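You operate a simulated robot arm through the tools that you are given. There is no shell and no other tool. Be economical: measure what you need, move in short steps, check, and stop when the job is done.

The job below is to be done with a simulated robot arm. You get a single attempt, and the scene is never put back.

JOB
Highlight the amount due on the water and piano bills with the green highlighter.
Fine: then lay the water bill in the red tray; the highlighter goes back in the pen stand. Set down upright: what you pick out. A coat counts when it lies all over at full strength: go over it till it gets no stronger.

The check looks at the end state, three seconds after you hand in, the way a careful person would. Anything else that was tipped, shoved, dropped, spilled or broken makes it a failure.

ROBOT AND FRAMES
A 6-joint arm with a two-finger parallel gripper, fixed in place. Base frame: the origin is at the foot of the arm, x ahead of it, y to its left, z up; the work surface is at about z = 0.75. Readings come in m, degrees, newtons and seconds.
With the tool pointing down near the work surface it reaches from about 0.26 to 0.68 m from the base axis. Its first joint turns from -66.0 to 66.0 degrees. Payload 2.9 kg.
The TCP is the grasp point between the finger pads, 0.03 m short of the fingertips. In the tool frame z runs along the fingers and y along their closing line. The gripper opens to 0.11 m. The fingers are 0.02 m wide and 0.01 m thick; the gripper's body (0.048 by 0.112 m) begins 0.055 m behind the TCP.
Orientation is told as [roll, pitch, yaw] about the base's x, y, z axes, in that order, counted from this pose: with the fingers straight down and closing along the base's y, the tool's x points along the base's -x, its y along +y and its z along -z.

CONTROLS
- The arm moves only by the tool drive_tool. Its arguments are lists of equal length, an entry for each row: "travel": the shift along the tool's x, y, z in mm, a list of three; "delta_rot": the turn, a rotation vector about the tool's x, y, z in degrees, a list of three; "hand": the closure, from 0 (fully open) to 1 (shut). In form: {"travel": [[tx, ty, tz], ...], "delta_rot": [[ax, ay, az], ...], "hand": [hand, ...]}. A call has 1 to 20 rows; each row shifts and turns the commanded pose from where the row before left it, along the tool's axes as they then stand. Rows are played at 5 a second. More than 0.05 m and 8.6 degrees between two rows, or a gripper value outside its range, and nothing of the call is played. A pose out of reach is approached as far as the arm can. The call stops where the force on the tool passes 70 N (or 10 N more than at its start, if that is more) or the arm is blocked; 0.2 s more then pass. The fingers move at their own pace (about 0.108 m/s each) and stop on an object; they squeeze with about 30 N. The grip force told is the motor's: it shows also when the fingers shut on nothing. Time passes only in rows, and 0.2 s behind the last, so rows that do not move let the fingers close. The reply holds the time, the measured pose of the TCP, the force on the tool along the base axes, the opening and the grip force, in the units named above and with some noise, with the torque about the TCP (base axes, N m) and any sound that the robot's microphone picked up.
- Cameras (640 x 400 px; columns grow to the right, rows downward): "scene" is fixed at [0.0772, 0.4356, 1.3809]; the picture's right is [-0.75, -0.66, 0.00], its down [-0.40, 0.45, -0.80] and it looks along [0.53, -0.60, -0.60] (base axes); focal length 344 px, centre (320, 200). "wrist" rides on the gripper at [0.072, 0.017, -0.103] in the tool frame; the picture's right is [-0.23, 0.97, 0.00], its down [-0.76, -0.18, -0.62] and it looks along [-0.61, -0.14, 0.78] (tool axes); focal length 222 px, centre (320, 200).
- capture(camera): a new picture of that camera. No time passes.
- measure_at(camera, pixels): there is no depth. For up to 12 entries [column, row, z] of the newest picture of that camera ("zoom" is the newest enlarged one), the place [x, y] in the base frame at which the ray of that pixel passes the height z, good to about 0.002 m. No time passes.
- close_up(camera, box): a new picture of the part [left, top, right, bottom] of that camera's present view, enlarged. No time passes.
- finish_job(): hands the job in; it is judged then, once.

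Go step by step. Measure first, check grasps and placings, and put right what went wrong. The budget is 80 turns and 46 pictures, counting those below and the enlarged ones. Unless the task says otherwise, let go and move clear before handing in, and close with one line.

The tools are called after "Request:" by a JSON object that holds its "op" and its "data". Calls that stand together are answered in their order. drive_tool: Moves the arm, as the interface text tells. Its arguments: {"type":"object","properties":{"travel":{"type":"array","items":{"type":"array","items":{"type":"number"}}},"delta_rot":{"type":"array","items":{"type":"array","items":{"type":"number"}}},"hand":{"type":"array","items":{"type":"number"}}},"required":["travel","delta_rot","hand"]} The other tools are called the same way: capture (camera) takes a picture; measure_at (camera, pixels) gives the place at which the rays of pixels pass given heights; close_up (camera, box) takes an enlarged picture of a part of a camera's view; finish_job () hands the job in.

At the start:

```text
t: 0.0
tool_pos: [0.4207, -0.2266, 1.05]
tcp_rot: [0.0, 0.1, 0.0]
contact_force: [0.6, 1.0, -1.1]
wrist_torque: [0.0, 0.02, 0.02]
gripper_width: 0.1098
finger_force: 0.1
```

scene: 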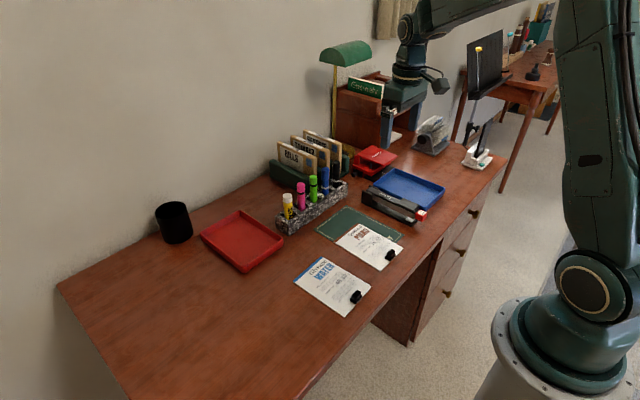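
wrist: 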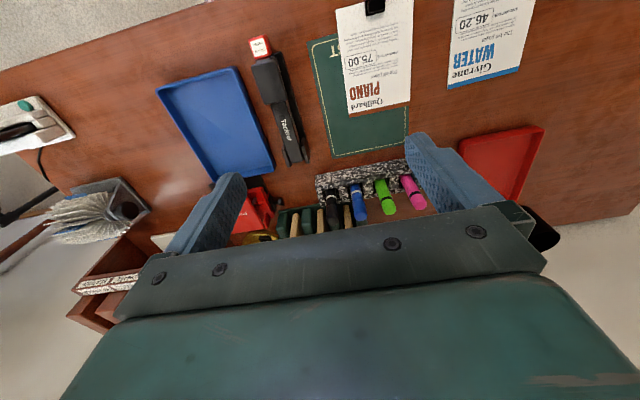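

The scene shows the pen stand around (312,205) with a green highlighter at (313,188), and the bills at (332,285) and (368,245). I'll enlarge both areas to measure them.

Request:
{"op": "close_up", "data": {"camera": "scene", "box": [260, 150, 360, 240]}}

Request:
{"op": "close_up", "data": {"camera": "wrist", "box": [320, 0, 560, 150]}}

Request:
{"op": "close_up", "data": {"camera": "scene", "box": [280, 210, 420, 320]}}

```text
4.44 times, centred on (310, 195) of scene
```

zoom: 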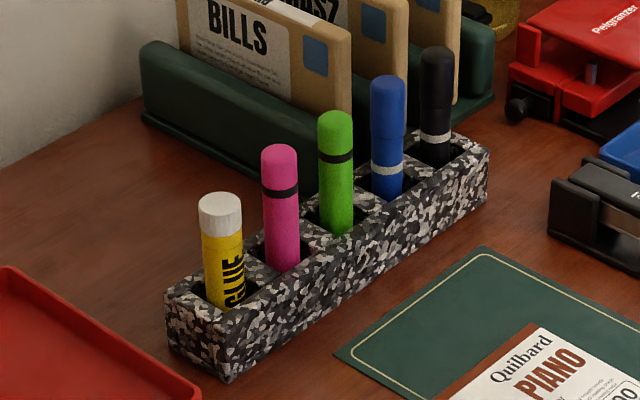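

```text
2.67 times, centred on (440, 75) of wrist
```

zoom: 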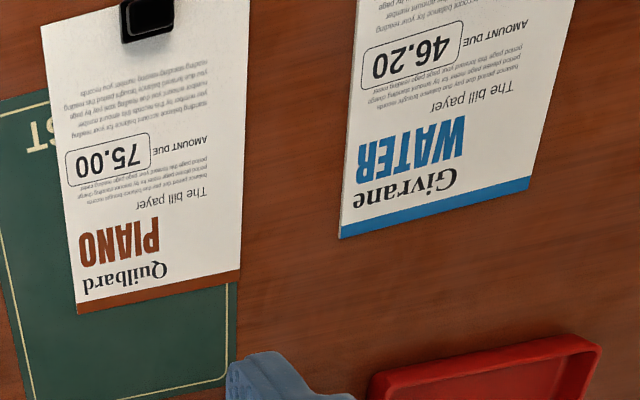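

```text
3.64 times, centred on (350, 265) of scene
```

zoom: 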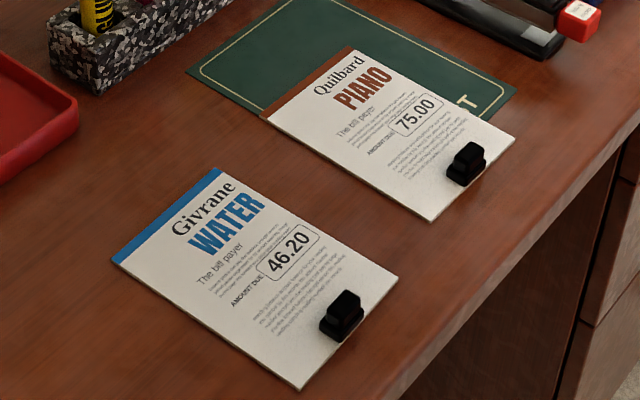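

The close-ups read clearly, and the amount boxes are the rounded frames at (289,256) and (415,115) in the last zoom. I'll measure bill corners, amount box corners and clips from that zoom.

Request:
{"op": "measure_at", "data": {"camera": "zoom", "pixels": [[256, 265, 0.753], [306, 228, 0.753], [321, 243, 0.753], [272, 284, 0.753], [387, 125, 0.755], [434, 94, 0.755], [445, 106, 0.755], [399, 138, 0.755], [217, 168, 0.753], [111, 260, 0.753], [302, 388, 0.753], [399, 282, 0.753]]}}

Request:
{"op": "measure_at", "data": {"camera": "scene", "pixels": [[312, 178, 0.85], [312, 202, 0.81], [355, 300, 0.753], [355, 293, 0.775], [203, 235, 0.765], [240, 211, 0.765], [283, 239, 0.765], [245, 271, 0.765], [389, 259, 0.753], [390, 252, 0.775]]}}

Request:
{"op": "close_up", "data": {"camera": "scene", "box": [330, 275, 380, 315]}}

```text
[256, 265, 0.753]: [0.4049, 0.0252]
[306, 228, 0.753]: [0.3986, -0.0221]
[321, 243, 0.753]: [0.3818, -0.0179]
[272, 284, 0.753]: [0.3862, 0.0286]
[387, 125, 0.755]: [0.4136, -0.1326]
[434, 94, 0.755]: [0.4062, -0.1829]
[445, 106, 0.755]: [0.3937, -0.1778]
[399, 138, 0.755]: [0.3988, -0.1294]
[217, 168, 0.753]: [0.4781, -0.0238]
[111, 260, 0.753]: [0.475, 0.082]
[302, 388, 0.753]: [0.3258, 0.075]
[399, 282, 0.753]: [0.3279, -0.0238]
```

```text
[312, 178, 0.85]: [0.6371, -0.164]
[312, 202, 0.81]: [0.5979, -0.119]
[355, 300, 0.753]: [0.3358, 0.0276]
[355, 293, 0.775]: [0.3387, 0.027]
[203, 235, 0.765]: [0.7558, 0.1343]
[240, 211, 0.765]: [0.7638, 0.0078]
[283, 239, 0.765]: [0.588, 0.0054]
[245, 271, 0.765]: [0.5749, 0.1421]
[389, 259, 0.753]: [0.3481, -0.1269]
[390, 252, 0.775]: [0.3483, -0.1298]
```

```text
10.00 times, centred on (355, 295) of scene
```

zoom: 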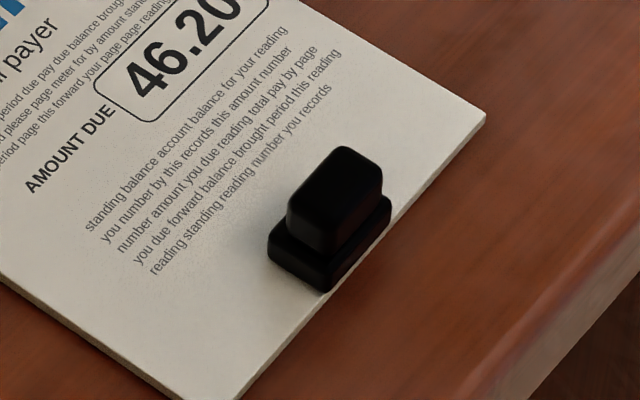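

I need the pen's position, so I'll triangulate its top and where it enters the stand from both cameras, plus the stand's bottom corners.

Request:
{"op": "measure_at", "data": {"camera": "scene", "pixels": [[289.3, 236, 0.75], [348.3, 196, 0.75], [313.4, 175.9, 0.83], [313.4, 175.9, 0.85], [313.4, 175.9, 0.87], [314.5, 202, 0.78], [314.5, 202, 0.79], [314.5, 202, 0.8]]}}

Request:
{"op": "measure_at", "data": {"camera": "wrist", "pixels": [[390, 212, 0.83], [390, 212, 0.85], [390, 212, 0.87], [380, 182, 0.78], [380, 182, 0.79], [380, 182, 0.8]]}}

Request:
{"op": "close_up", "data": {"camera": "wrist", "box": [300, 130, 440, 230]}}

```text
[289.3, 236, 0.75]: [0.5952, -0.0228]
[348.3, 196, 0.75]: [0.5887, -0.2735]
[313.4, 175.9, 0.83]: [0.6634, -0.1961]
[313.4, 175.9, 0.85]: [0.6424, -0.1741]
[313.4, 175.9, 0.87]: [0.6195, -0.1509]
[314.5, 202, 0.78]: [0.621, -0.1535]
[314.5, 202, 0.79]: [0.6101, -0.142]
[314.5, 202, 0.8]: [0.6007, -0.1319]
```

```text
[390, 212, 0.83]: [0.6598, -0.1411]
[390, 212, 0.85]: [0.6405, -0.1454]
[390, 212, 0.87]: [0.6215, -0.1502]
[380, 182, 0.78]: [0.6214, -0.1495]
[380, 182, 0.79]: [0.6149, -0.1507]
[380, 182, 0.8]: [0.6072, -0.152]
```

```text
4.00 times, centred on (370, 180) of wrist
```

zoom: 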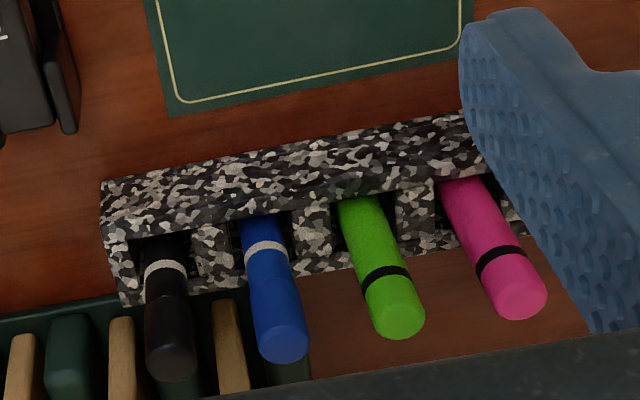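

The rays cross at about (0.620, -0.150), so the pen top is near z 0.87 and the stand top near 0.785; neighbouring pens are about 50 mm away. I'll move above it with the fingers partly closed and check.

Request:
{"op": "drive_tool", "data": {"travel": [[-40, 15.3, 18], [-40, 15.3, 18], [-40, 15.3, 18], [-40, 15.3, 18], [-39.3, 15.3, 18], [0, 0, 0]], "delta_rot": [[0, 0, 0], [0, 0, 0], [0, 0, 0], [0, 0, 0], [0, 0, 0], [0, 0, 0]], "hand": [0.6, 0.6, 0.6, 0.6, 0.6, 0.6]}}

Request:
{"op": "capture", "data": {"camera": "scene"}}

Request:
{"op": "capture", "data": {"camera": "wrist"}}

```text
t: 1.4
tool_pos: [0.6186, -0.1497, 0.9595]
tcp_rot: [0.1, 0.1, 0.0]
contact_force: [0.1, -0.8, -0.5]
wrist_torque: [-0.01, 0.01, 0.0]
gripper_width: 0.044
finger_force: 0.1
```

```text
38 pictures are left
```

scene: 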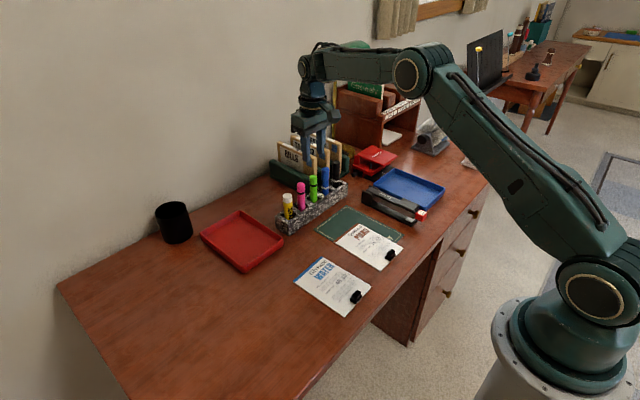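

```text
37 pictures are left
```

wrist: 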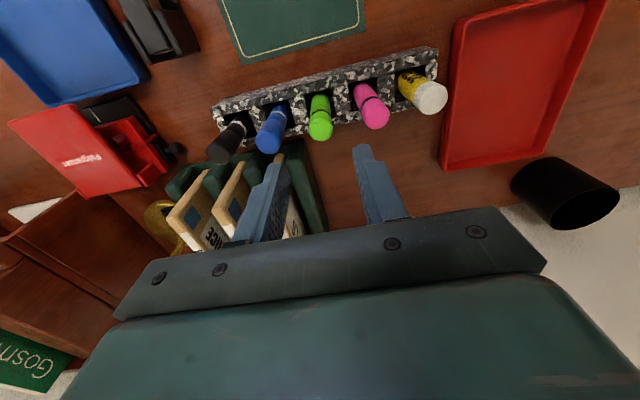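

The fingers straddle the pen line, with the green top at wrist (320,128). I'll refine the pen's top and check the sorter's near edge for clearance.

Request:
{"op": "measure_at", "data": {"camera": "wrist", "pixels": [[320, 128, 0.85], [320, 128, 0.87], [320, 128, 0.88], [319, 108, 0.79], [285, 155, 0.87], [247, 165, 0.87], [285, 155, 0.82], [302, 143, 0.8], [205, 172, 0.87]]}}

Request:
{"op": "close_up", "data": {"camera": "scene", "box": [260, 90, 380, 240]}}

Request:
{"op": "close_up", "data": {"camera": "wrist", "box": [200, 60, 440, 210]}}

```text
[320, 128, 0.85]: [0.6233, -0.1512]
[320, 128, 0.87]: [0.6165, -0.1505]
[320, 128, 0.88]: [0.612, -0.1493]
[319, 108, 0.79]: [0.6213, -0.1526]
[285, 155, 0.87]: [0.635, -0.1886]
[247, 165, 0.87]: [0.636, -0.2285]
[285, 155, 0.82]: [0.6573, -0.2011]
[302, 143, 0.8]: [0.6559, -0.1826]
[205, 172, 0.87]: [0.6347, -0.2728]
```

```text
2.67 times, centred on (320, 165) of scene
```

zoom: 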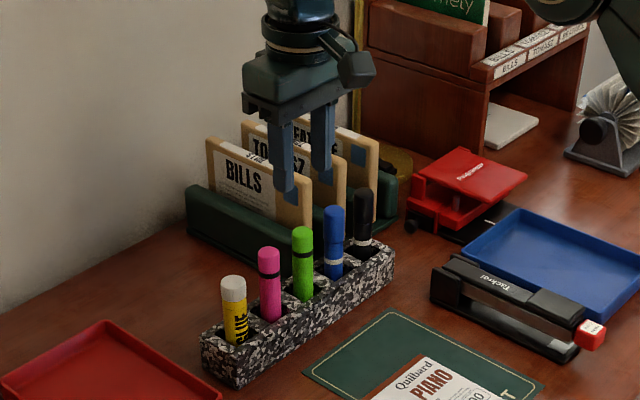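

```text
2.67 times, centred on (320, 135) of wrist
```

zoom: 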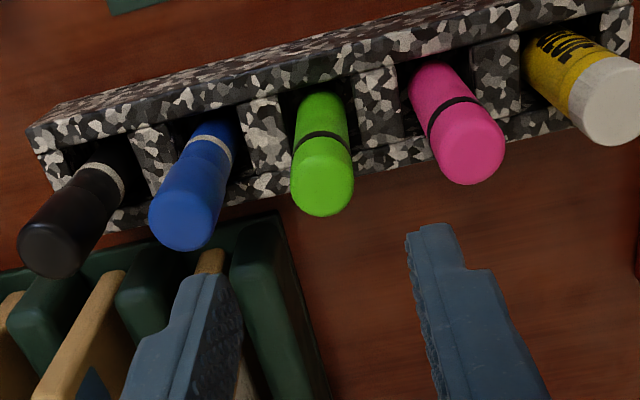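

The pen sits at about (0.619, -0.151). I'll triangulate the folder corner (wrist (247,161), scene (329.4,150) and (315.5,157.5)) to be sure the gripper body clears it.

Request:
{"op": "measure_at", "data": {"camera": "wrist", "pixels": [[247, 161, 0.84], [247, 161, 0.86], [247, 161, 0.88], [247, 161, 0.9]]}}

Request:
{"op": "measure_at", "data": {"camera": "scene", "pixels": [[329.4, 150, 0.84], [329.4, 150, 0.86], [329.4, 150, 0.88], [329.4, 150, 0.9], [315.5, 157.5, 0.84], [315.5, 157.5, 0.86], [315.5, 157.5, 0.88]]}}

```text
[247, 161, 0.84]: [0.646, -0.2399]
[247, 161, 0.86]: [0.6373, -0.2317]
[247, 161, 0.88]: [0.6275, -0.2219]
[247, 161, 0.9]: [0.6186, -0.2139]
```

```text
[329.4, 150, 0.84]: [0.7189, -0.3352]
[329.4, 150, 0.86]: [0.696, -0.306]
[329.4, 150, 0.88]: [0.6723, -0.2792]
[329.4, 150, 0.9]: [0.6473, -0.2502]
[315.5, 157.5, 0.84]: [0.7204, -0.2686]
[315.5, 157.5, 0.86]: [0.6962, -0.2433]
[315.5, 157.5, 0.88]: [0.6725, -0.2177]
```

The folders begin at about x 0.665, clear of the gripper body (max x 0.644). I'll lower to TCP z 0.836 and close on the pen.

Request:
{"op": "drive_tool", "data": {"travel": [[0, -1, 25], [0, 0, 25], [0, 0, 25], [0, 0, 25], [0, 0, 23.5], [0, 0, 0], [0, 0, 0], [0, 0, 0], [0, 0, 0]], "delta_rot": [[0, 0, 0], [0, 0, 0], [0, 0, 0], [0, 0, 0], [0, 0, 0], [0, 0, 0], [0, 0, 0], [0, 0, 0], [0, 0, 0]], "hand": [0.6, 0.6, 0.6, 0.6, 0.6, 0.6, 1, 1, 1]}}

Request:
{"op": "capture", "data": {"camera": "wrist"}}

Request:
{"op": "close_up", "data": {"camera": "scene", "box": [260, 120, 380, 230]}}

```text
t: 3.4
tool_pos: [0.6217, -0.1512, 0.8368]
tcp_rot: [0.0, 0.0, 0.0]
contact_force: [1.2, 0.0, -0.5]
wrist_torque: [-0.04, -0.01, 0.01]
gripper_width: 0.0202
finger_force: 29.7
```

```text
34 pictures are left
```

wrist: 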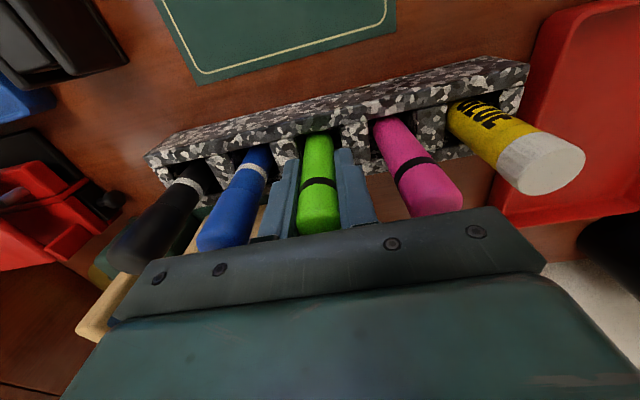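

```text
3.64 times, centred on (320, 175) of scene
```

zoom: 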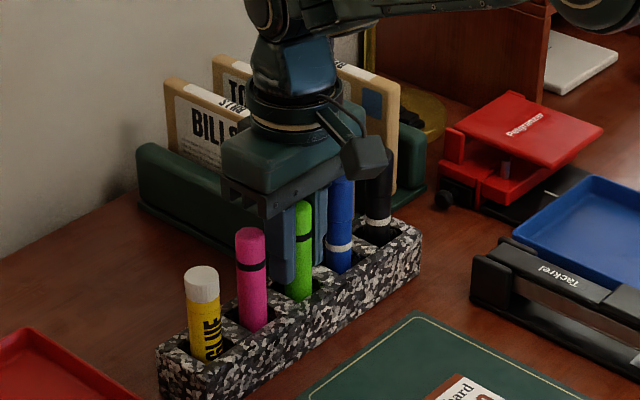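

The fingers stopped at 20 mm on the pen with 29.7 N and the neighbours are untouched. I'll lift straight up and look at the nib end.

Request:
{"op": "drive_tool", "data": {"travel": [[0, 0, -20], [0, 0, -30], [0, 0, -30], [0, 0, -30], [0, 0, -30], [0, 0, 0]], "delta_rot": [[0, 0, 0], [0, 0, 0], [0, 0, 0], [0, 0, 0], [0, 0, 0], [0, 0, 0]], "hand": [1, 1, 1, 1, 1, 1]}}

Request:
{"op": "close_up", "data": {"camera": "scene", "box": [260, 90, 380, 210]}}

Request:
{"op": "capture", "data": {"camera": "wrist"}}

```text
t: 4.8
tool_pos: [0.6221, -0.1529, 0.9785]
tcp_rot: [0.0, 0.0, 0.0]
contact_force: [-0.6, -0.5, -0.5]
wrist_torque: [-0.02, -0.01, 0.03]
gripper_width: 0.0205
finger_force: 30.2
```

```text
3.33 times, centred on (320, 150) of scene
```

zoom: 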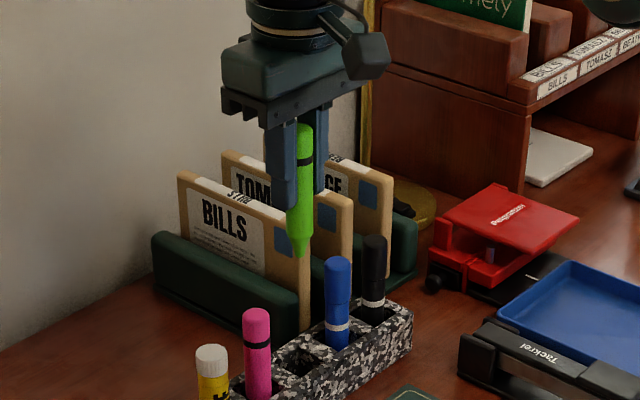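

```text
31 pictures are left
```

wrist: 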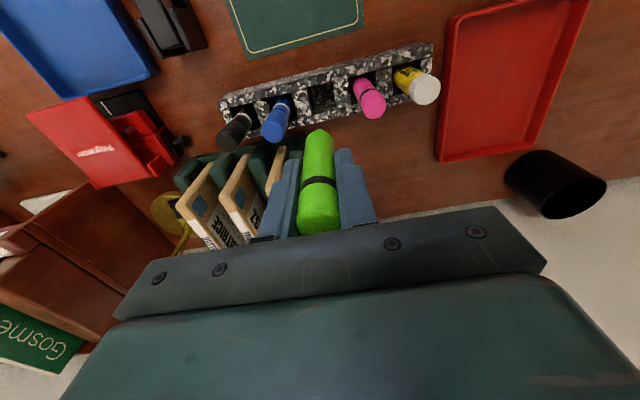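

The pen is held upright with a tapered nib at the bottom, at scene (314.3,167.1). I'll find the nib's height from that ray.

Request:
{"op": "measure_at", "data": {"camera": "scene", "pixels": [[314.3, 167.1, 0.88], [314.3, 167.1, 0.89], [314.3, 167.1, 0.9], [314.3, 167.1, 0.91], [314.3, 167.1, 0.92], [314.3, 129.5, 1.0], [314.3, 129.5, 1.01], [314.3, 129.5, 1.02]]}}

Request:
{"op": "close_up", "data": {"camera": "scene", "box": [296, 120, 336, 175]}}

```text
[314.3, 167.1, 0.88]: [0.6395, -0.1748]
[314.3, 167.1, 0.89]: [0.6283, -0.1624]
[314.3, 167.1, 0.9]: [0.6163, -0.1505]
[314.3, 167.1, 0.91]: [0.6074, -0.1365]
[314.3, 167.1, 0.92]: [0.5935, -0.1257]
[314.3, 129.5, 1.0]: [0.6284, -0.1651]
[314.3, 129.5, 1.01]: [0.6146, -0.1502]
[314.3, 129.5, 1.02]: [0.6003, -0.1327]
```

```text
7.27 times, centred on (316, 148) of scene
```

zoom: 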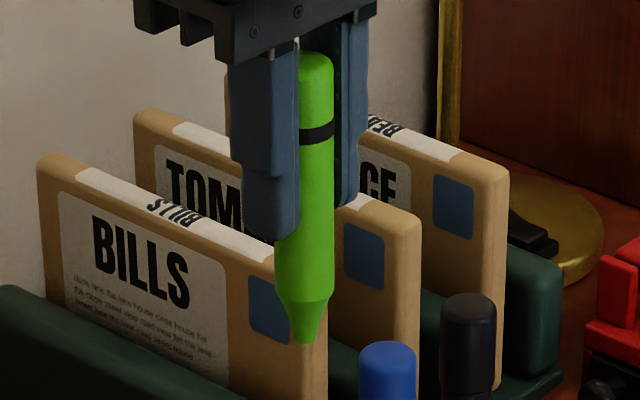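

The nib lies about 82 mm below the TCP (z ≈ 0.896), consistent with the socket floor. I'll move back between the two bills, with the pen high, to see both amount boxes from above.

Request:
{"op": "drive_tool", "data": {"travel": [[41.7, 11.9, 0], [41.7, 11.9, 0], [41.7, 11.9, 0], [41.7, 11.9, 0], [41.7, 11.9, 0], [41.7, 11.9, 0], [41.7, 11.9, 8], [0, 0, 0]], "delta_rot": [[0, 0, 0], [0, 0, 0], [0, 0, 0], [0, 0, 0], [0, 0, 0], [0, 0, 0], [0, 0, 0], [0, 0, 0]], "hand": [1, 1, 1, 1, 1, 1, 1, 1]}}

Request:
{"op": "capture", "data": {"camera": "wrist"}}

```text
t: 6.6
tool_pos: [0.3296, -0.0692, 0.9701]
tcp_rot: [0.0, 0.0, 0.1]
contact_force: [0.4, -0.1, -1.0]
wrist_torque: [0.03, -0.03, 0.0]
gripper_width: 0.0202
finger_force: 30.0
```

```text
29 pictures are left
```

wrist: 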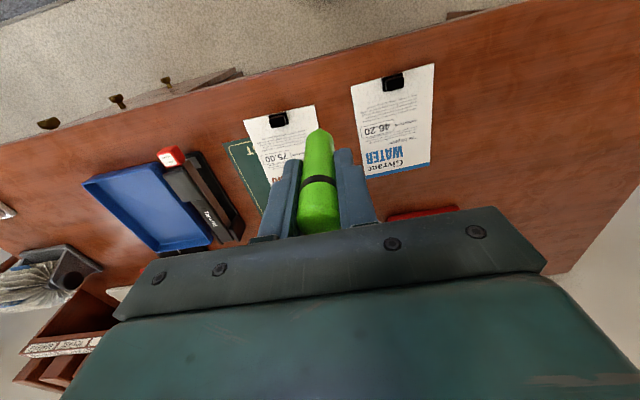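

Both bills show: the water box is at (382,129) and the piano box at (292,160). I'll enlarge both and measure the water box.

Request:
{"op": "close_up", "data": {"camera": "wrist", "box": [240, 95, 320, 190]}}

Request:
{"op": "close_up", "data": {"camera": "wrist", "box": [345, 60, 440, 185]}}

```text
4.21 times, centred on (280, 142) of wrist
```

zoom: 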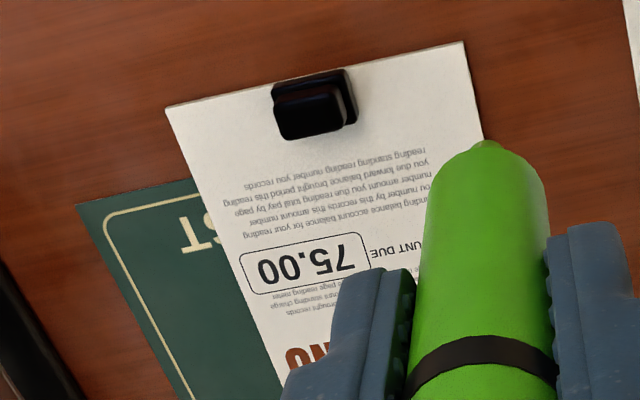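

```text
3.20 times, centred on (392, 122) of wrist
```

zoom: 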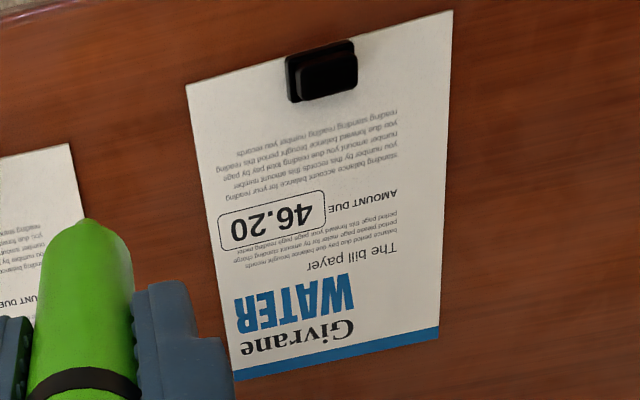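

Now measuring the water box corners, bill corners and clip in this zoom.

Request:
{"op": "measure_at", "data": {"camera": "zoom", "pixels": [[219, 216, 0.753], [323, 190, 0.753], [326, 228, 0.753], [222, 250, 0.753], [271, 221, 0.753], [187, 85, 0.753], [452, 11, 0.753], [440, 335, 0.753], [234, 380, 0.753], [300, 75, 0.773], [355, 62, 0.773], [328, 73, 0.773]]}}

Request:
{"op": "close_up", "data": {"camera": "wrist", "box": [265, 140, 315, 175]}}

```text
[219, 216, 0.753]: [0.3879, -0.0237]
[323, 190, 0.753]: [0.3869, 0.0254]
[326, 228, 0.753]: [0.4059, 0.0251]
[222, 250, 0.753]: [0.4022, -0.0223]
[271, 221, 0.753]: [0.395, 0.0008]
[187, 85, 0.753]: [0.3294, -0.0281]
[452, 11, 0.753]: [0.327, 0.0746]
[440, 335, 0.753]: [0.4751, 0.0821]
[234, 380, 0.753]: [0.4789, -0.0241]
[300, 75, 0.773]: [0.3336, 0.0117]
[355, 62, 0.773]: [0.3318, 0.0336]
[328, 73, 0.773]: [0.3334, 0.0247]
```

```text
11.43 times, centred on (290, 158) of wrist
```

zoom: 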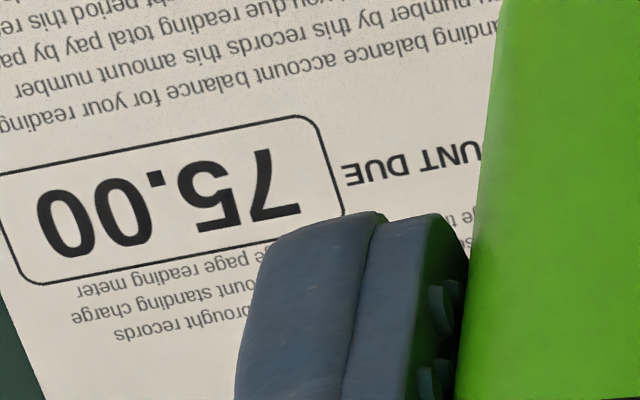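

The water box spans x 0.387–0.405, y −0.023…0.026. I'll bring the nib above the box centre, at TCP z 0.86, then check the alignment.

Request:
{"op": "drive_tool", "data": {"travel": [[-16.2, 17.8, 26], [-16.2, 17.8, 26], [-16.2, 17.8, 26], [-16.3, 17.8, 26], [0, 0, 5], [0, 0, 0]], "delta_rot": [[0, 0, 0], [0, 0, 0], [0, 0, 0], [0, 0, 0], [0, 0, 0], [0, 0, 0]], "hand": [1, 1, 1, 1, 1, 1]}}

Request:
{"op": "close_up", "data": {"camera": "scene", "box": [300, 240, 380, 310]}}

```text
t: 8.0
tool_pos: [0.3934, 0.0032, 0.8583]
tcp_rot: [0.0, 0.0, 0.0]
contact_force: [0.3, 0.2, 0.5]
wrist_torque: [0.01, -0.03, 0.01]
gripper_width: 0.0206
finger_force: 30.3
```

```text
5.71 times, centred on (340, 275) of scene
```

zoom: 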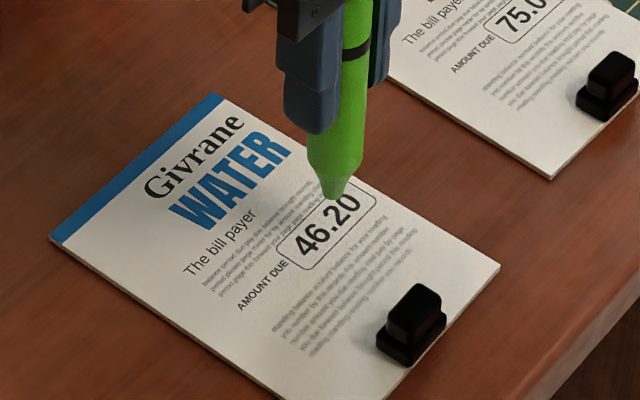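

The nib hovers over the box near "0". I'll lower 20 mm, then probe in small steps watching the force.

Request:
{"op": "drive_tool", "data": {"travel": [[0, 0, 10], [0, 0, 6], [0, 0, 4], [0, 0, 0]], "delta_rot": [[0, 0, 0], [0, 0, 0], [0, 0, 0], [0, 0, 0]], "hand": [1, 1, 1, 1]}}

Request:
{"op": "close_up", "data": {"camera": "scene", "box": [320, 255, 370, 295]}}

```text
t: 9.0
tool_pos: [0.3913, 0.0025, 0.8397]
tcp_rot: [0.0, 0.0, -0.1]
contact_force: [0.1, 0.4, 0.0]
wrist_torque: [-0.01, -0.01, 0.03]
gripper_width: 0.0205
finger_force: 30.2
```

```text
10.00 times, centred on (345, 275) of scene
```

zoom: 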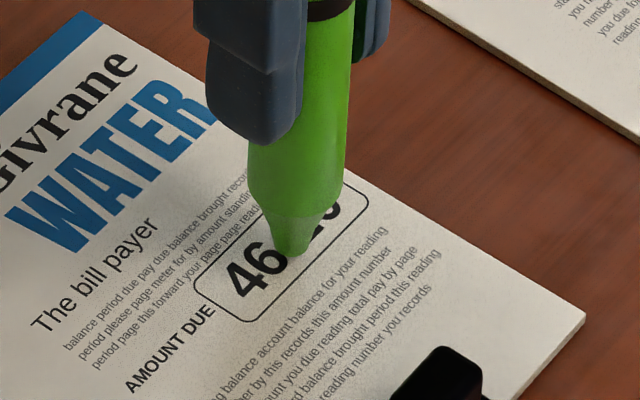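

Still no contact force and the nib looks just above the page at zoom (290,252). I'll probe down 2 mm.

Request:
{"op": "drive_tool", "data": {"travel": [[0, 0, 2], [0, 0, 0]], "delta_rot": [[0, 0, 0], [0, 0, 0]], "hand": [1, 1]}}

Request:
{"op": "drive_tool", "data": {"travel": [[0, 0, 1], [0, 0, 0]], "delta_rot": [[0, 0, 0], [0, 0, 0]], "hand": [1, 1]}}

Request:
{"op": "drive_tool", "data": {"travel": [[0, 0, 1], [0, 0, 0]], "delta_rot": [[0, 0, 0], [0, 0, 0]], "hand": [1, 1]}}

```text
t: 9.6
tool_pos: [0.3924, 0.0034, 0.8361]
tcp_rot: [0.0, 0.0, 0.0]
contact_force: [-0.8, 0.3, -0.6]
wrist_torque: [-0.01, 0.0, 0.03]
gripper_width: 0.0201
finger_force: 29.8
```

```text
t: 10.2
tool_pos: [0.3919, 0.0027, 0.8372]
tcp_rot: [0.0, 0.0, 0.0]
contact_force: [-1.4, -0.3, -0.2]
wrist_torque: [-0.01, -0.02, 0.01]
gripper_width: 0.0205
finger_force: 29.9
```

```text
t: 10.8
tool_pos: [0.3936, 0.0031, 0.8361]
tcp_rot: [0.1, -0.1, 0.0]
contact_force: [0.3, 0.9, 0.3]
wrist_torque: [0.01, -0.01, 0.01]
gripper_width: 0.0203
finger_force: 30.6
```

No force yet at commanded 0.8355, so I'll continue in 1 mm steps.

Request:
{"op": "drive_tool", "data": {"travel": [[0, 0, 1], [0, 0, 0]], "delta_rot": [[0, 0, 0], [0, 0, 0]], "hand": [1, 1]}}

Request:
{"op": "drive_tool", "data": {"travel": [[0, 0, 1], [0, 0, 0]], "delta_rot": [[0, 0, 0], [0, 0, 0]], "hand": [1, 1]}}

Request:
{"op": "close_up", "data": {"camera": "scene", "box": [320, 255, 370, 295]}}

```text
t: 11.4
tool_pos: [0.3929, 0.0029, 0.8355]
tcp_rot: [0.0, -0.1, 0.0]
contact_force: [1.2, 0.3, 4.5]
wrist_torque: [0.18, -0.1, -0.01]
gripper_width: 0.0205
finger_force: 29.9
```

```text
t: 12.0
tool_pos: [0.393, 0.0032, 0.8347]
tcp_rot: [0.0, -0.1, -0.1]
contact_force: [0.5, -2.7, 16.1]
wrist_torque: [-0.37, -0.01, -0.06]
gripper_width: 0.0205
finger_force: 30.0
```

```text
10.00 times, centred on (345, 275) of scene
```

zoom: 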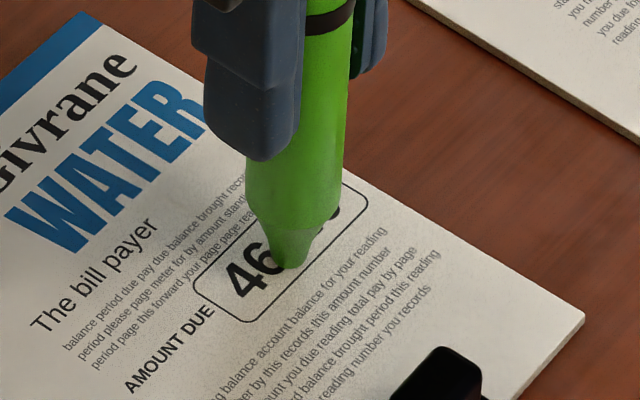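

Contact begins at commanded 0.8345 (4.5 N), and 16 N at 0.8335 is more than needed. I'll ease up 0.8 mm, draw a short line toward +y at light pressure and lift to see the mark.

Request:
{"op": "drive_tool", "data": {"travel": [[0, 0, -0.8], [0, 4, 0], [0, 4, 0], [0, 4, 0], [0, 4, 0], [0, 2, 0], [0, 0, 0]], "delta_rot": [[0, 0, 0], [0, 0, 0], [0, 0, 0], [0, 0, 0], [0, 0, 0], [0, 0, 0], [0, 0, 0]], "hand": [1, 1, 1, 1, 1, 1, 1]}}

Request:
{"op": "drive_tool", "data": {"travel": [[0, 0, -10], [20, 0, -30], [40, 0, -20], [0, -45, 0], [0, 0, 0]], "delta_rot": [[0, 0, 0], [0, 0, 0], [0, 0, 0], [0, 0, 0], [0, 0, 0]], "hand": [1, 1, 1, 1, 1]}}

Request:
{"op": "close_up", "data": {"camera": "scene", "box": [320, 255, 370, 295]}}

Request:
{"op": "capture", "data": {"camera": "wrist"}}

```text
t: 13.6
tool_pos: [0.3922, 0.0206, 0.8349]
tcp_rot: [0.1, 0.0, -0.1]
contact_force: [-0.3, 0.4, -1.1]
wrist_torque: [0.01, 0.0, 0.0]
gripper_width: 0.0201
finger_force: 30.5
```

```text
t: 14.8
tool_pos: [0.3322, -0.0223, 0.8937]
tcp_rot: [0.0, 0.0, 0.0]
contact_force: [0.7, 0.4, 0.3]
wrist_torque: [-0.01, 0.04, 0.05]
gripper_width: 0.0204
finger_force: 30.3
```

```text
10.00 times, centred on (345, 275) of scene
```

zoom: 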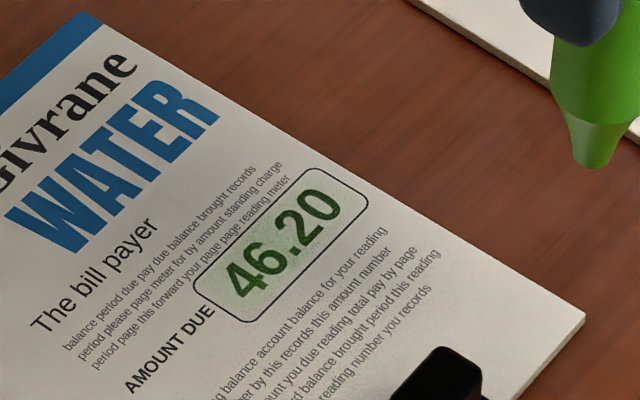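

```text
21 pictures are left
```

wrist: 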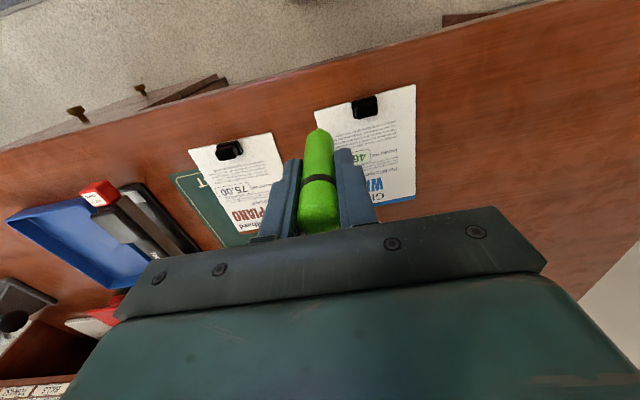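

The box took a faint, even green, so strokes add strength. I'll check the nib's offset at touchdown (scene (341.8,281.7)) and re-measure the box corners before going over it fully.

Request:
{"op": "measure_at", "data": {"camera": "scene", "pixels": [[341.8, 281.7, 0.753], [332.3, 284, 0.753], [346.8, 271.7, 0.753], [349.8, 275.5, 0.753], [335.5, 287.2, 0.753]]}}

```text
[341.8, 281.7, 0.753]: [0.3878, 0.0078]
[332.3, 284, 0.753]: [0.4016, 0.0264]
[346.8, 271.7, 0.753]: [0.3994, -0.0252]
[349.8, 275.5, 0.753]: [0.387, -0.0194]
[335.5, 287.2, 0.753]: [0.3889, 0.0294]
```

The nib is centred within a few mm of the TCP. I'll raster the whole water box: lines along y from −0.019 to 0.023, stepping x from 0.389 up to 0.4005.

Request:
{"op": "drive_tool", "data": {"travel": [[-28, 2.3, 20], [-28, 2.3, 20], [0, 0, 10], [0, 0, 10], [0, 0, 0.6], [0, 7, 0], [0, 7, 0], [0, 7, 0], [0, 7, 0], [0, 7, 0], [0, 7, 0], [-2.9, 0, 0], [0, -7, 0], [0, -7, 0], [0, -7, 0], [0, -7, 0], [0, -7, 0], [0, -7, 0], [-2.9, 0, 0]], "delta_rot": [[0, 0, 0], [0, 0, 0], [0, 0, 0], [0, 0, 0], [0, 0, 0], [0, 0, 0], [0, 0, 0], [0, 0, 0], [0, 0, 0], [0, 0, 0], [0, 0, 0], [0, 0, 0], [0, 0, 0], [0, 0, 0], [0, 0, 0], [0, 0, 0], [0, 0, 0], [0, 0, 0], [0, 0, 0]], "hand": [1, 1, 1, 1, 1, 1, 1, 1, 1, 1, 1, 1, 1, 1, 1, 1, 1, 1, 1]}}

```text
t: 18.8
tool_pos: [0.3944, -0.0199, 0.8344]
tcp_rot: [-0.1, 0.1, -0.1]
contact_force: [-0.1, -0.3, 0.3]
wrist_torque: [0.0, 0.01, -0.01]
gripper_width: 0.0204
finger_force: 30.1
```

Force reads only 0.3 N, so contact may be lost. I'll lower 0.6 mm at a time to find it again.

Request:
{"op": "drive_tool", "data": {"travel": [[0, 0, 0.6], [0, 0, 0]], "delta_rot": [[0, 0, 0], [0, 0, 0]], "hand": [1, 1]}}

Request:
{"op": "drive_tool", "data": {"travel": [[0, 1, 0.4], [0, 0, 0]], "delta_rot": [[0, 0, 0], [0, 0, 0]], "hand": [1, 1]}}

Request:
{"op": "close_up", "data": {"camera": "scene", "box": [320, 255, 370, 295]}}

```text
t: 19.4
tool_pos: [0.3951, -0.0181, 0.833]
tcp_rot: [0.0, 0.1, -0.1]
contact_force: [-0.1, -0.9, 0.2]
wrist_torque: [0.03, -0.01, 0.0]
gripper_width: 0.0205
finger_force: 30.4
```

```text
t: 20.0
tool_pos: [0.3939, -0.0191, 0.8332]
tcp_rot: [0.0, 0.0, 0.0]
contact_force: [-0.3, 0.0, -0.1]
wrist_torque: [0.01, 0.0, -0.02]
gripper_width: 0.0204
finger_force: 29.9
```

```text
10.00 times, centred on (345, 275) of scene
```

zoom: 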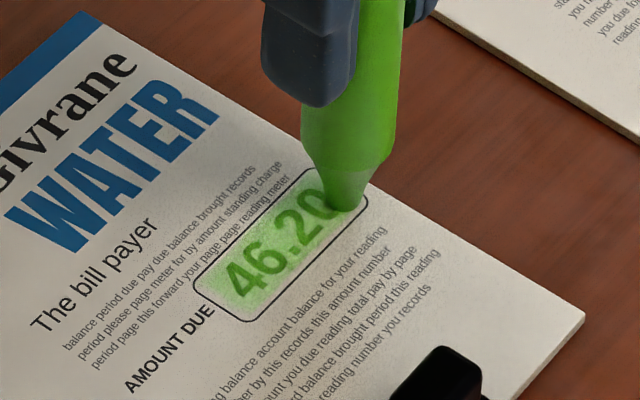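

The coat is clearly stronger and spreads evenly over the box, so the nib is inking even at near-zero force. I'll continue the raster at this height.

Request:
{"op": "drive_tool", "data": {"travel": [[0, -2, 0.3], [0, 7, 0], [0, 7, 0], [0, 7, 0], [0, 7, 0], [0, 7, 0], [0, 8, 0], [-2.9, 0, 0], [0, -7, 0], [0, -7, 0], [0, -7, 0], [0, -7, 0], [0, -7, 0], [0, -8, 0], [-2.9, 0, 0], [0, 9, 0], [0, 9, 0], [0, 8, 0], [0, 8, 0], [0, 9, 0]], "delta_rot": [[0, 0, 0], [0, 0, 0], [0, 0, 0], [0, 0, 0], [0, 0, 0], [0, 0, 0], [0, 0, 0], [0, 0, 0], [0, 0, 0], [0, 0, 0], [0, 0, 0], [0, 0, 0], [0, 0, 0], [0, 0, 0], [0, 0, 0], [0, 0, 0], [0, 0, 0], [0, 0, 0], [0, 0, 0], [0, 0, 0]], "hand": [1, 1, 1, 1, 1, 1, 1, 1, 1, 1, 1, 1, 1, 1, 1, 1, 1, 1, 1, 1]}}

Request:
{"op": "close_up", "data": {"camera": "scene", "box": [320, 255, 370, 295]}}

```text
t: 24.2
tool_pos: [0.4011, 0.023, 0.8321]
tcp_rot: [0.0, -0.1, 0.0]
contact_force: [0.1, -0.6, -0.6]
wrist_torque: [-0.02, 0.02, 0.01]
gripper_width: 0.0204
finger_force: 29.9
```

```text
10.00 times, centred on (345, 275) of scene
```

zoom: 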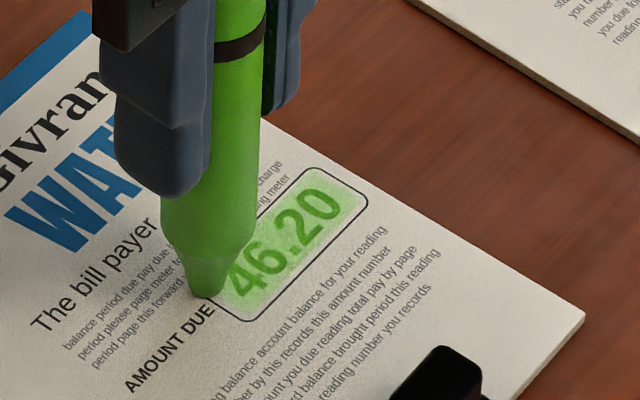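

The strength seems unchanged since the last look and the force is still zero, so I'll move to the box centre and probe down until a few newtons register.

Request:
{"op": "drive_tool", "data": {"travel": [[3, -10, 0], [3, -10, 0], [0, 0, 0.7], [0, 0, 0]], "delta_rot": [[0, 0, 0], [0, 0, 0], [0, 0, 0], [0, 0, 0]], "hand": [1, 1, 1, 1]}}

Request:
{"op": "drive_tool", "data": {"travel": [[0, 0, 0.7], [0, 0, 0]], "delta_rot": [[0, 0, 0], [0, 0, 0]], "hand": [1, 1]}}

```text
t: 25.2
tool_pos: [0.3971, 0.0033, 0.8326]
tcp_rot: [0.0, 0.0, 0.0]
contact_force: [0.1, 0.6, 0.4]
wrist_torque: [-0.01, -0.01, 0.01]
gripper_width: 0.0202
finger_force: 29.9
```

```text
t: 25.8
tool_pos: [0.3948, 0.003, 0.8325]
tcp_rot: [0.0, -0.1, 0.0]
contact_force: [0.6, -0.6, 3.9]
wrist_torque: [-0.19, -0.01, -0.02]
gripper_width: 0.0204
finger_force: 30.0
```

Contact returns at 3.9 N, so the pen has crept up a little in the grip. I'll raster again, adding a small z increment per line to keep contact.

Request:
{"op": "drive_tool", "data": {"travel": [[0, 7, 0], [0, 7, 0], [0, 6, 0], [3, 0, 0.1], [0, -7, 0], [0, -7, 0], [0, -7, 0], [0, -7, 0], [0, -7, 0], [0, -7, 0], [3, 0, 0.2], [0, 7, 0], [0, 7, 0], [0, 7, 0], [0, 7, 0], [0, 7, 0], [0, 7, 0], [0, 0, 0]], "delta_rot": [[0, 0, 0], [0, 0, 0], [0, 0, 0], [0, 0, 0], [0, 0, 0], [0, 0, 0], [0, 0, 0], [0, 0, 0], [0, 0, 0], [0, 0, 0], [0, 0, 0], [0, 0, 0], [0, 0, 0], [0, 0, 0], [0, 0, 0], [0, 0, 0], [0, 0, 0], [0, 0, 0]], "hand": [1, 1, 1, 1, 1, 1, 1, 1, 1, 1, 1, 1, 1, 1, 1, 1, 1, 1]}}

Request:
{"op": "close_up", "data": {"camera": "scene", "box": [320, 255, 370, 295]}}

```text
t: 29.6
tool_pos: [0.3882, 0.0242, 0.8321]
tcp_rot: [0.0, 0.1, 0.0]
contact_force: [0.0, 0.3, 1.3]
wrist_torque: [-0.03, 0.02, -0.02]
gripper_width: 0.0203
finger_force: 30.5
```

```text
10.00 times, centred on (345, 275) of scene
```

zoom: 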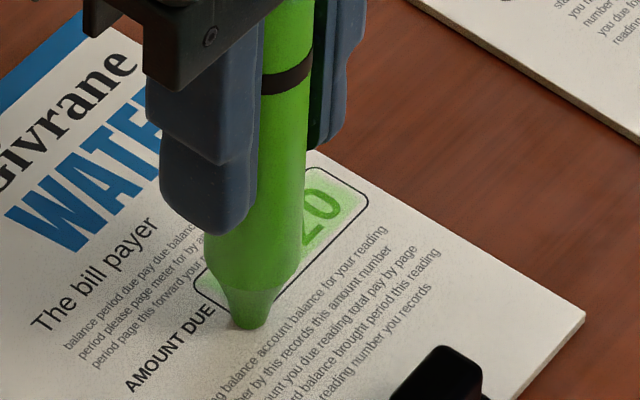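

The nib at zoom (250,327) sits slightly below the box, so its offset is about −2 mm in x. I'll raster x 0.391→0.403 next, adding a bit more depth.

Request:
{"op": "drive_tool", "data": {"travel": [[-3, 0, 0.2], [0, -11, 0], [0, -11, 0], [0, -11, 0], [0, -10, 0], [-3, 0, 0.1], [0, 11, 0], [0, 11, 0], [0, 11, 0], [0, 10, 0], [-3, 0, 0.1], [0, -11, 0], [0, -11, 0], [0, -11, 0], [0, -10, 0], [-3, 0, 0.1], [0, 11, 0], [0, 11, 0], [0, 11, 0], [0, 10, 0]], "delta_rot": [[0, 0, 0], [0, 0, 0], [0, 0, 0], [0, 0, 0], [0, 0, 0], [0, 0, 0], [0, 0, 0], [0, 0, 0], [0, 0, 0], [0, 0, 0], [0, 0, 0], [0, 0, 0], [0, 0, 0], [0, 0, 0], [0, 0, 0], [0, 0, 0], [0, 0, 0], [0, 0, 0], [0, 0, 0], [0, 0, 0]], "hand": [1, 1, 1, 1, 1, 1, 1, 1, 1, 1, 1, 1, 1, 1, 1, 1, 1, 1, 1, 1]}}

Request:
{"op": "drive_tool", "data": {"travel": [[3, 0, 0.1], [0, -11, 0], [0, -11, 0], [0, -11, 0], [0, -10, 0], [3, 0, 0.1], [0, 11, 0], [0, 11, 0], [0, 11, 0], [0, 10, 0], [3, 0, 0.1], [0, -11, 0], [0, -11, 0], [0, -11, 0], [0, -10, 0]], "delta_rot": [[0, 0, 0], [0, 0, 0], [0, 0, 0], [0, 0, 0], [0, 0, 0], [0, 0, 0], [0, 0, 0], [0, 0, 0], [0, 0, 0], [0, 0, 0], [0, 0, 0], [0, 0, 0], [0, 0, 0], [0, 0, 0], [0, 0, 0]], "hand": [1, 1, 1, 1, 1, 1, 1, 1, 1, 1, 1, 1, 1, 1, 1]}}

Request:
{"op": "close_up", "data": {"camera": "scene", "box": [320, 255, 370, 295]}}

```text
t: 33.8
tool_pos: [0.4007, 0.0245, 0.8331]
tcp_rot: [0.1, 0.0, 0.0]
contact_force: [0.7, 0.0, -0.7]
wrist_torque: [-0.01, -0.01, 0.03]
gripper_width: 0.0205
finger_force: 30.6
```

```text
t: 37.0
tool_pos: [0.3931, -0.0179, 0.8313]
tcp_rot: [0.1, 0.0, 0.1]
contact_force: [-1.0, 6.6, 21.4]
wrist_torque: [0.59, 0.13, 0.01]
gripper_width: 0.0202
finger_force: 30.5
```

```text
10.00 times, centred on (345, 275) of scene
```

zoom: 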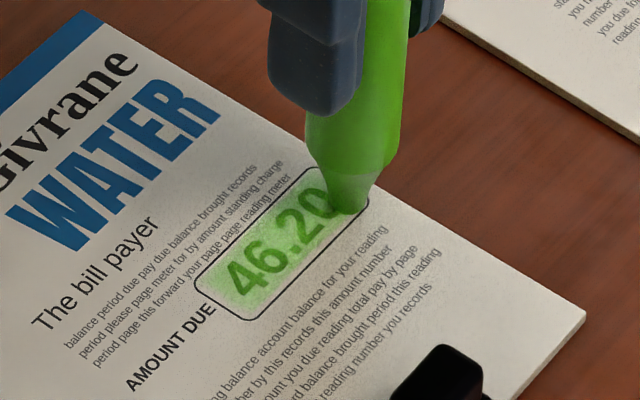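

Force jumped to 21 N here, so I'll lift now. With the pen raised aside I'll inspect the coat closely.

Request:
{"op": "drive_tool", "data": {"travel": [[0, 0, -10], [10, -15, -30], [20, -25, -20], [0, -20, 0], [0, 0, 0]], "delta_rot": [[0, 0, 0], [0, 0, 0], [0, 0, 0], [0, 0, 0], [0, 0, 0]], "hand": [1, 1, 1, 1, 1]}}

Request:
{"op": "close_up", "data": {"camera": "scene", "box": [328, 264, 354, 292]}}

```text
t: 38.2
tool_pos: [0.3627, -0.0797, 0.8908]
tcp_rot: [0.0, 0.0, 0.2]
contact_force: [0.3, -0.5, 0.4]
wrist_torque: [-0.04, 0.0, -0.02]
gripper_width: 0.0202
finger_force: 30.2
```

```text
14.29 times, centred on (341, 278) of scene
```

zoom: 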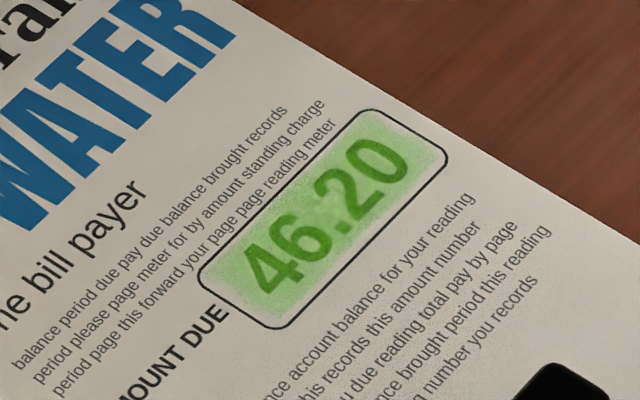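

The coat fills the box area and is fairly even, with a stronger patch near the "." at (330,210) where I pressed first, so the rest isn't saturated yet. I'll go back and set a firmer contact.

Request:
{"op": "drive_tool", "data": {"travel": [[-15, 30, 20], [-15.4, 31, 20], [0, 0, 15], [0, 0, 4.5], [0, 0, 0.5], [0, 0, 0]], "delta_rot": [[0, 0, 0], [0, 0, 0], [0, 0, 0], [0, 0, 0], [0, 0, 0], [0, 0, 0]], "hand": [1, 1, 1, 1, 1, 1]}}

Request:
{"op": "drive_tool", "data": {"travel": [[0, 0, 0.5], [0, 0, 0]], "delta_rot": [[0, 0, 0], [0, 0, 0]], "hand": [1, 1]}}

```text
t: 39.6
tool_pos: [0.3935, -0.0185, 0.8321]
tcp_rot: [-0.1, -0.3, -0.1]
contact_force: [0.6, -0.3, 18.3]
wrist_torque: [-0.04, -0.09, -0.01]
gripper_width: 0.0201
finger_force: 30.6
```

```text
t: 40.2
tool_pos: [0.3928, -0.0208, 0.8311]
tcp_rot: [0.1, -0.1, -0.1]
contact_force: [2.4, -0.8, 24.2]
wrist_torque: [-0.01, -0.2, 0.01]
gripper_width: 0.02
finger_force: 30.1
```

24 N at this depth is too firm (about 12 N/mm). I'll raise 1 mm and draw one line to +y, reading force at the far end.

Request:
{"op": "drive_tool", "data": {"travel": [[0, 0, -1], [0, 7, 0], [0, 7, 0], [0, 7, 0], [0, 7, 0], [0, 7, 0], [0, 7, 0]], "delta_rot": [[0, 0, 0], [0, 0, 0], [0, 0, 0], [0, 0, 0], [0, 0, 0], [0, 0, 0], [0, 0, 0]], "hand": [1, 1, 1, 1, 1, 1, 1]}}

Request:
{"op": "drive_tool", "data": {"travel": [[-2.5, 0, 0], [0, -7, 0], [0, -7, 0], [0, -7, 0], [0, -7, 0], [0, -7, 0], [0, -7, 0]], "delta_rot": [[0, 0, 0], [0, 0, 0], [0, 0, 0], [0, 0, 0], [0, 0, 0], [0, 0, 0], [0, 0, 0]], "hand": [1, 1, 1, 1, 1, 1, 1]}}

```text
t: 41.8
tool_pos: [0.3916, 0.023, 0.8317]
tcp_rot: [0.0, -0.1, -0.1]
contact_force: [-0.9, 0.3, 0.0]
wrist_torque: [0.0, 0.0, -0.02]
gripper_width: 0.0198
finger_force: 29.9
```

```text
t: 43.4
tool_pos: [0.3948, -0.0189, 0.8311]
tcp_rot: [0.0, 0.0, 0.1]
contact_force: [0.2, 1.6, 2.3]
wrist_torque: [0.04, -0.02, 0.01]
gripper_width: 0.02
finger_force: 30.1
```

The +y end has no contact while the −y end has 2.3 N, so the plane is slightly tilted relative to my motion. I'll descend 0.15 mm per row on the way to +y.

Request:
{"op": "drive_tool", "data": {"travel": [[0, 0, 0.2], [0, 7, 0.15], [0, 7, 0.15], [0, 7, 0.15], [0, 7, 0.15], [0, 7, 0.15], [0, 7, 0.15]], "delta_rot": [[0, 0, 0], [0, 0, 0], [0, 0, 0], [0, 0, 0], [0, 0, 0], [0, 0, 0], [0, 0, 0]], "hand": [1, 1, 1, 1, 1, 1, 1]}}

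Request:
{"op": "drive_tool", "data": {"travel": [[-2.5, 0, 0], [0, -7, -0.12], [0, -7, -0.12], [0, -7, -0.12], [0, -7, -0.12], [0, -7, -0.12], [0, -7, -0.12]], "delta_rot": [[0, 0, 0], [0, 0, 0], [0, 0, 0], [0, 0, 0], [0, 0, 0], [0, 0, 0], [0, 0, 0]], "hand": [1, 1, 1, 1, 1, 1, 1]}}

Request:
{"op": "close_up", "data": {"camera": "scene", "box": [328, 264, 354, 292]}}

```text
t: 45.0
tool_pos: [0.3933, 0.0223, 0.8319]
tcp_rot: [0.1, 0.0, -0.1]
contact_force: [-0.5, 0.6, -0.3]
wrist_torque: [-0.03, 0.0, 0.0]
gripper_width: 0.02
finger_force: 30.1
```

```text
t: 46.6
tool_pos: [0.3971, -0.02, 0.8322]
tcp_rot: [-0.1, 0.0, 0.0]
contact_force: [0.4, -0.4, -0.3]
wrist_torque: [0.02, 0.04, 0.01]
gripper_width: 0.0198
finger_force: 30.3
```

```text
14.29 times, centred on (341, 278) of scene
```

zoom: 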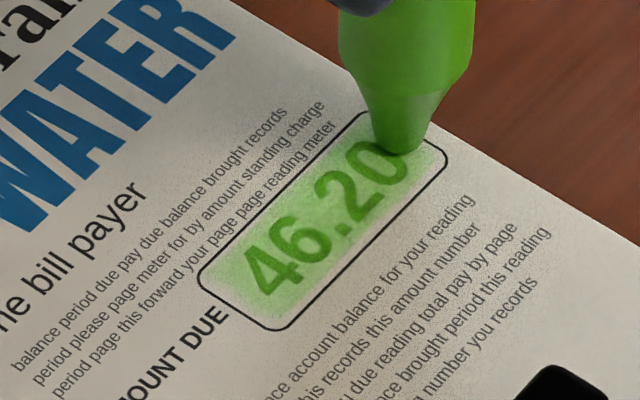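

Pen friction during dragging makes it creep up in the grip until the force vanishes, which is why the coat grows only slowly. I'll re-establish contact here and stroke slower with slight steady descent.

Request:
{"op": "drive_tool", "data": {"travel": [[0, 0, 0.7], [0, 0, 0]], "delta_rot": [[0, 0, 0], [0, 0, 0]], "hand": [1, 1]}}

Request:
{"op": "drive_tool", "data": {"travel": [[0, 0, 0.5], [0, 0, 0]], "delta_rot": [[0, 0, 0], [0, 0, 0]], "hand": [1, 1]}}

Request:
{"op": "drive_tool", "data": {"travel": [[0, 0, 0.5], [0, 0, 0]], "delta_rot": [[0, 0, 0], [0, 0, 0]], "hand": [1, 1]}}

```text
t: 47.2
tool_pos: [0.3961, -0.02, 0.8321]
tcp_rot: [0.0, 0.1, 0.0]
contact_force: [-0.2, 0.8, 0.3]
wrist_torque: [0.02, 0.02, -0.04]
gripper_width: 0.0201
finger_force: 30.4
```

```text
t: 47.8
tool_pos: [0.3968, -0.0195, 0.8319]
tcp_rot: [0.0, 0.0, 0.0]
contact_force: [0.8, -0.9, 2.7]
wrist_torque: [-0.07, -0.04, -0.03]
gripper_width: 0.0202
finger_force: 29.7
```

```text
t: 48.4
tool_pos: [0.3969, -0.0192, 0.8311]
tcp_rot: [0.1, -0.1, 0.0]
contact_force: [-3.3, -1.2, 18.0]
wrist_torque: [-0.1, 0.19, -0.01]
gripper_width: 0.0198
finger_force: 29.9
```

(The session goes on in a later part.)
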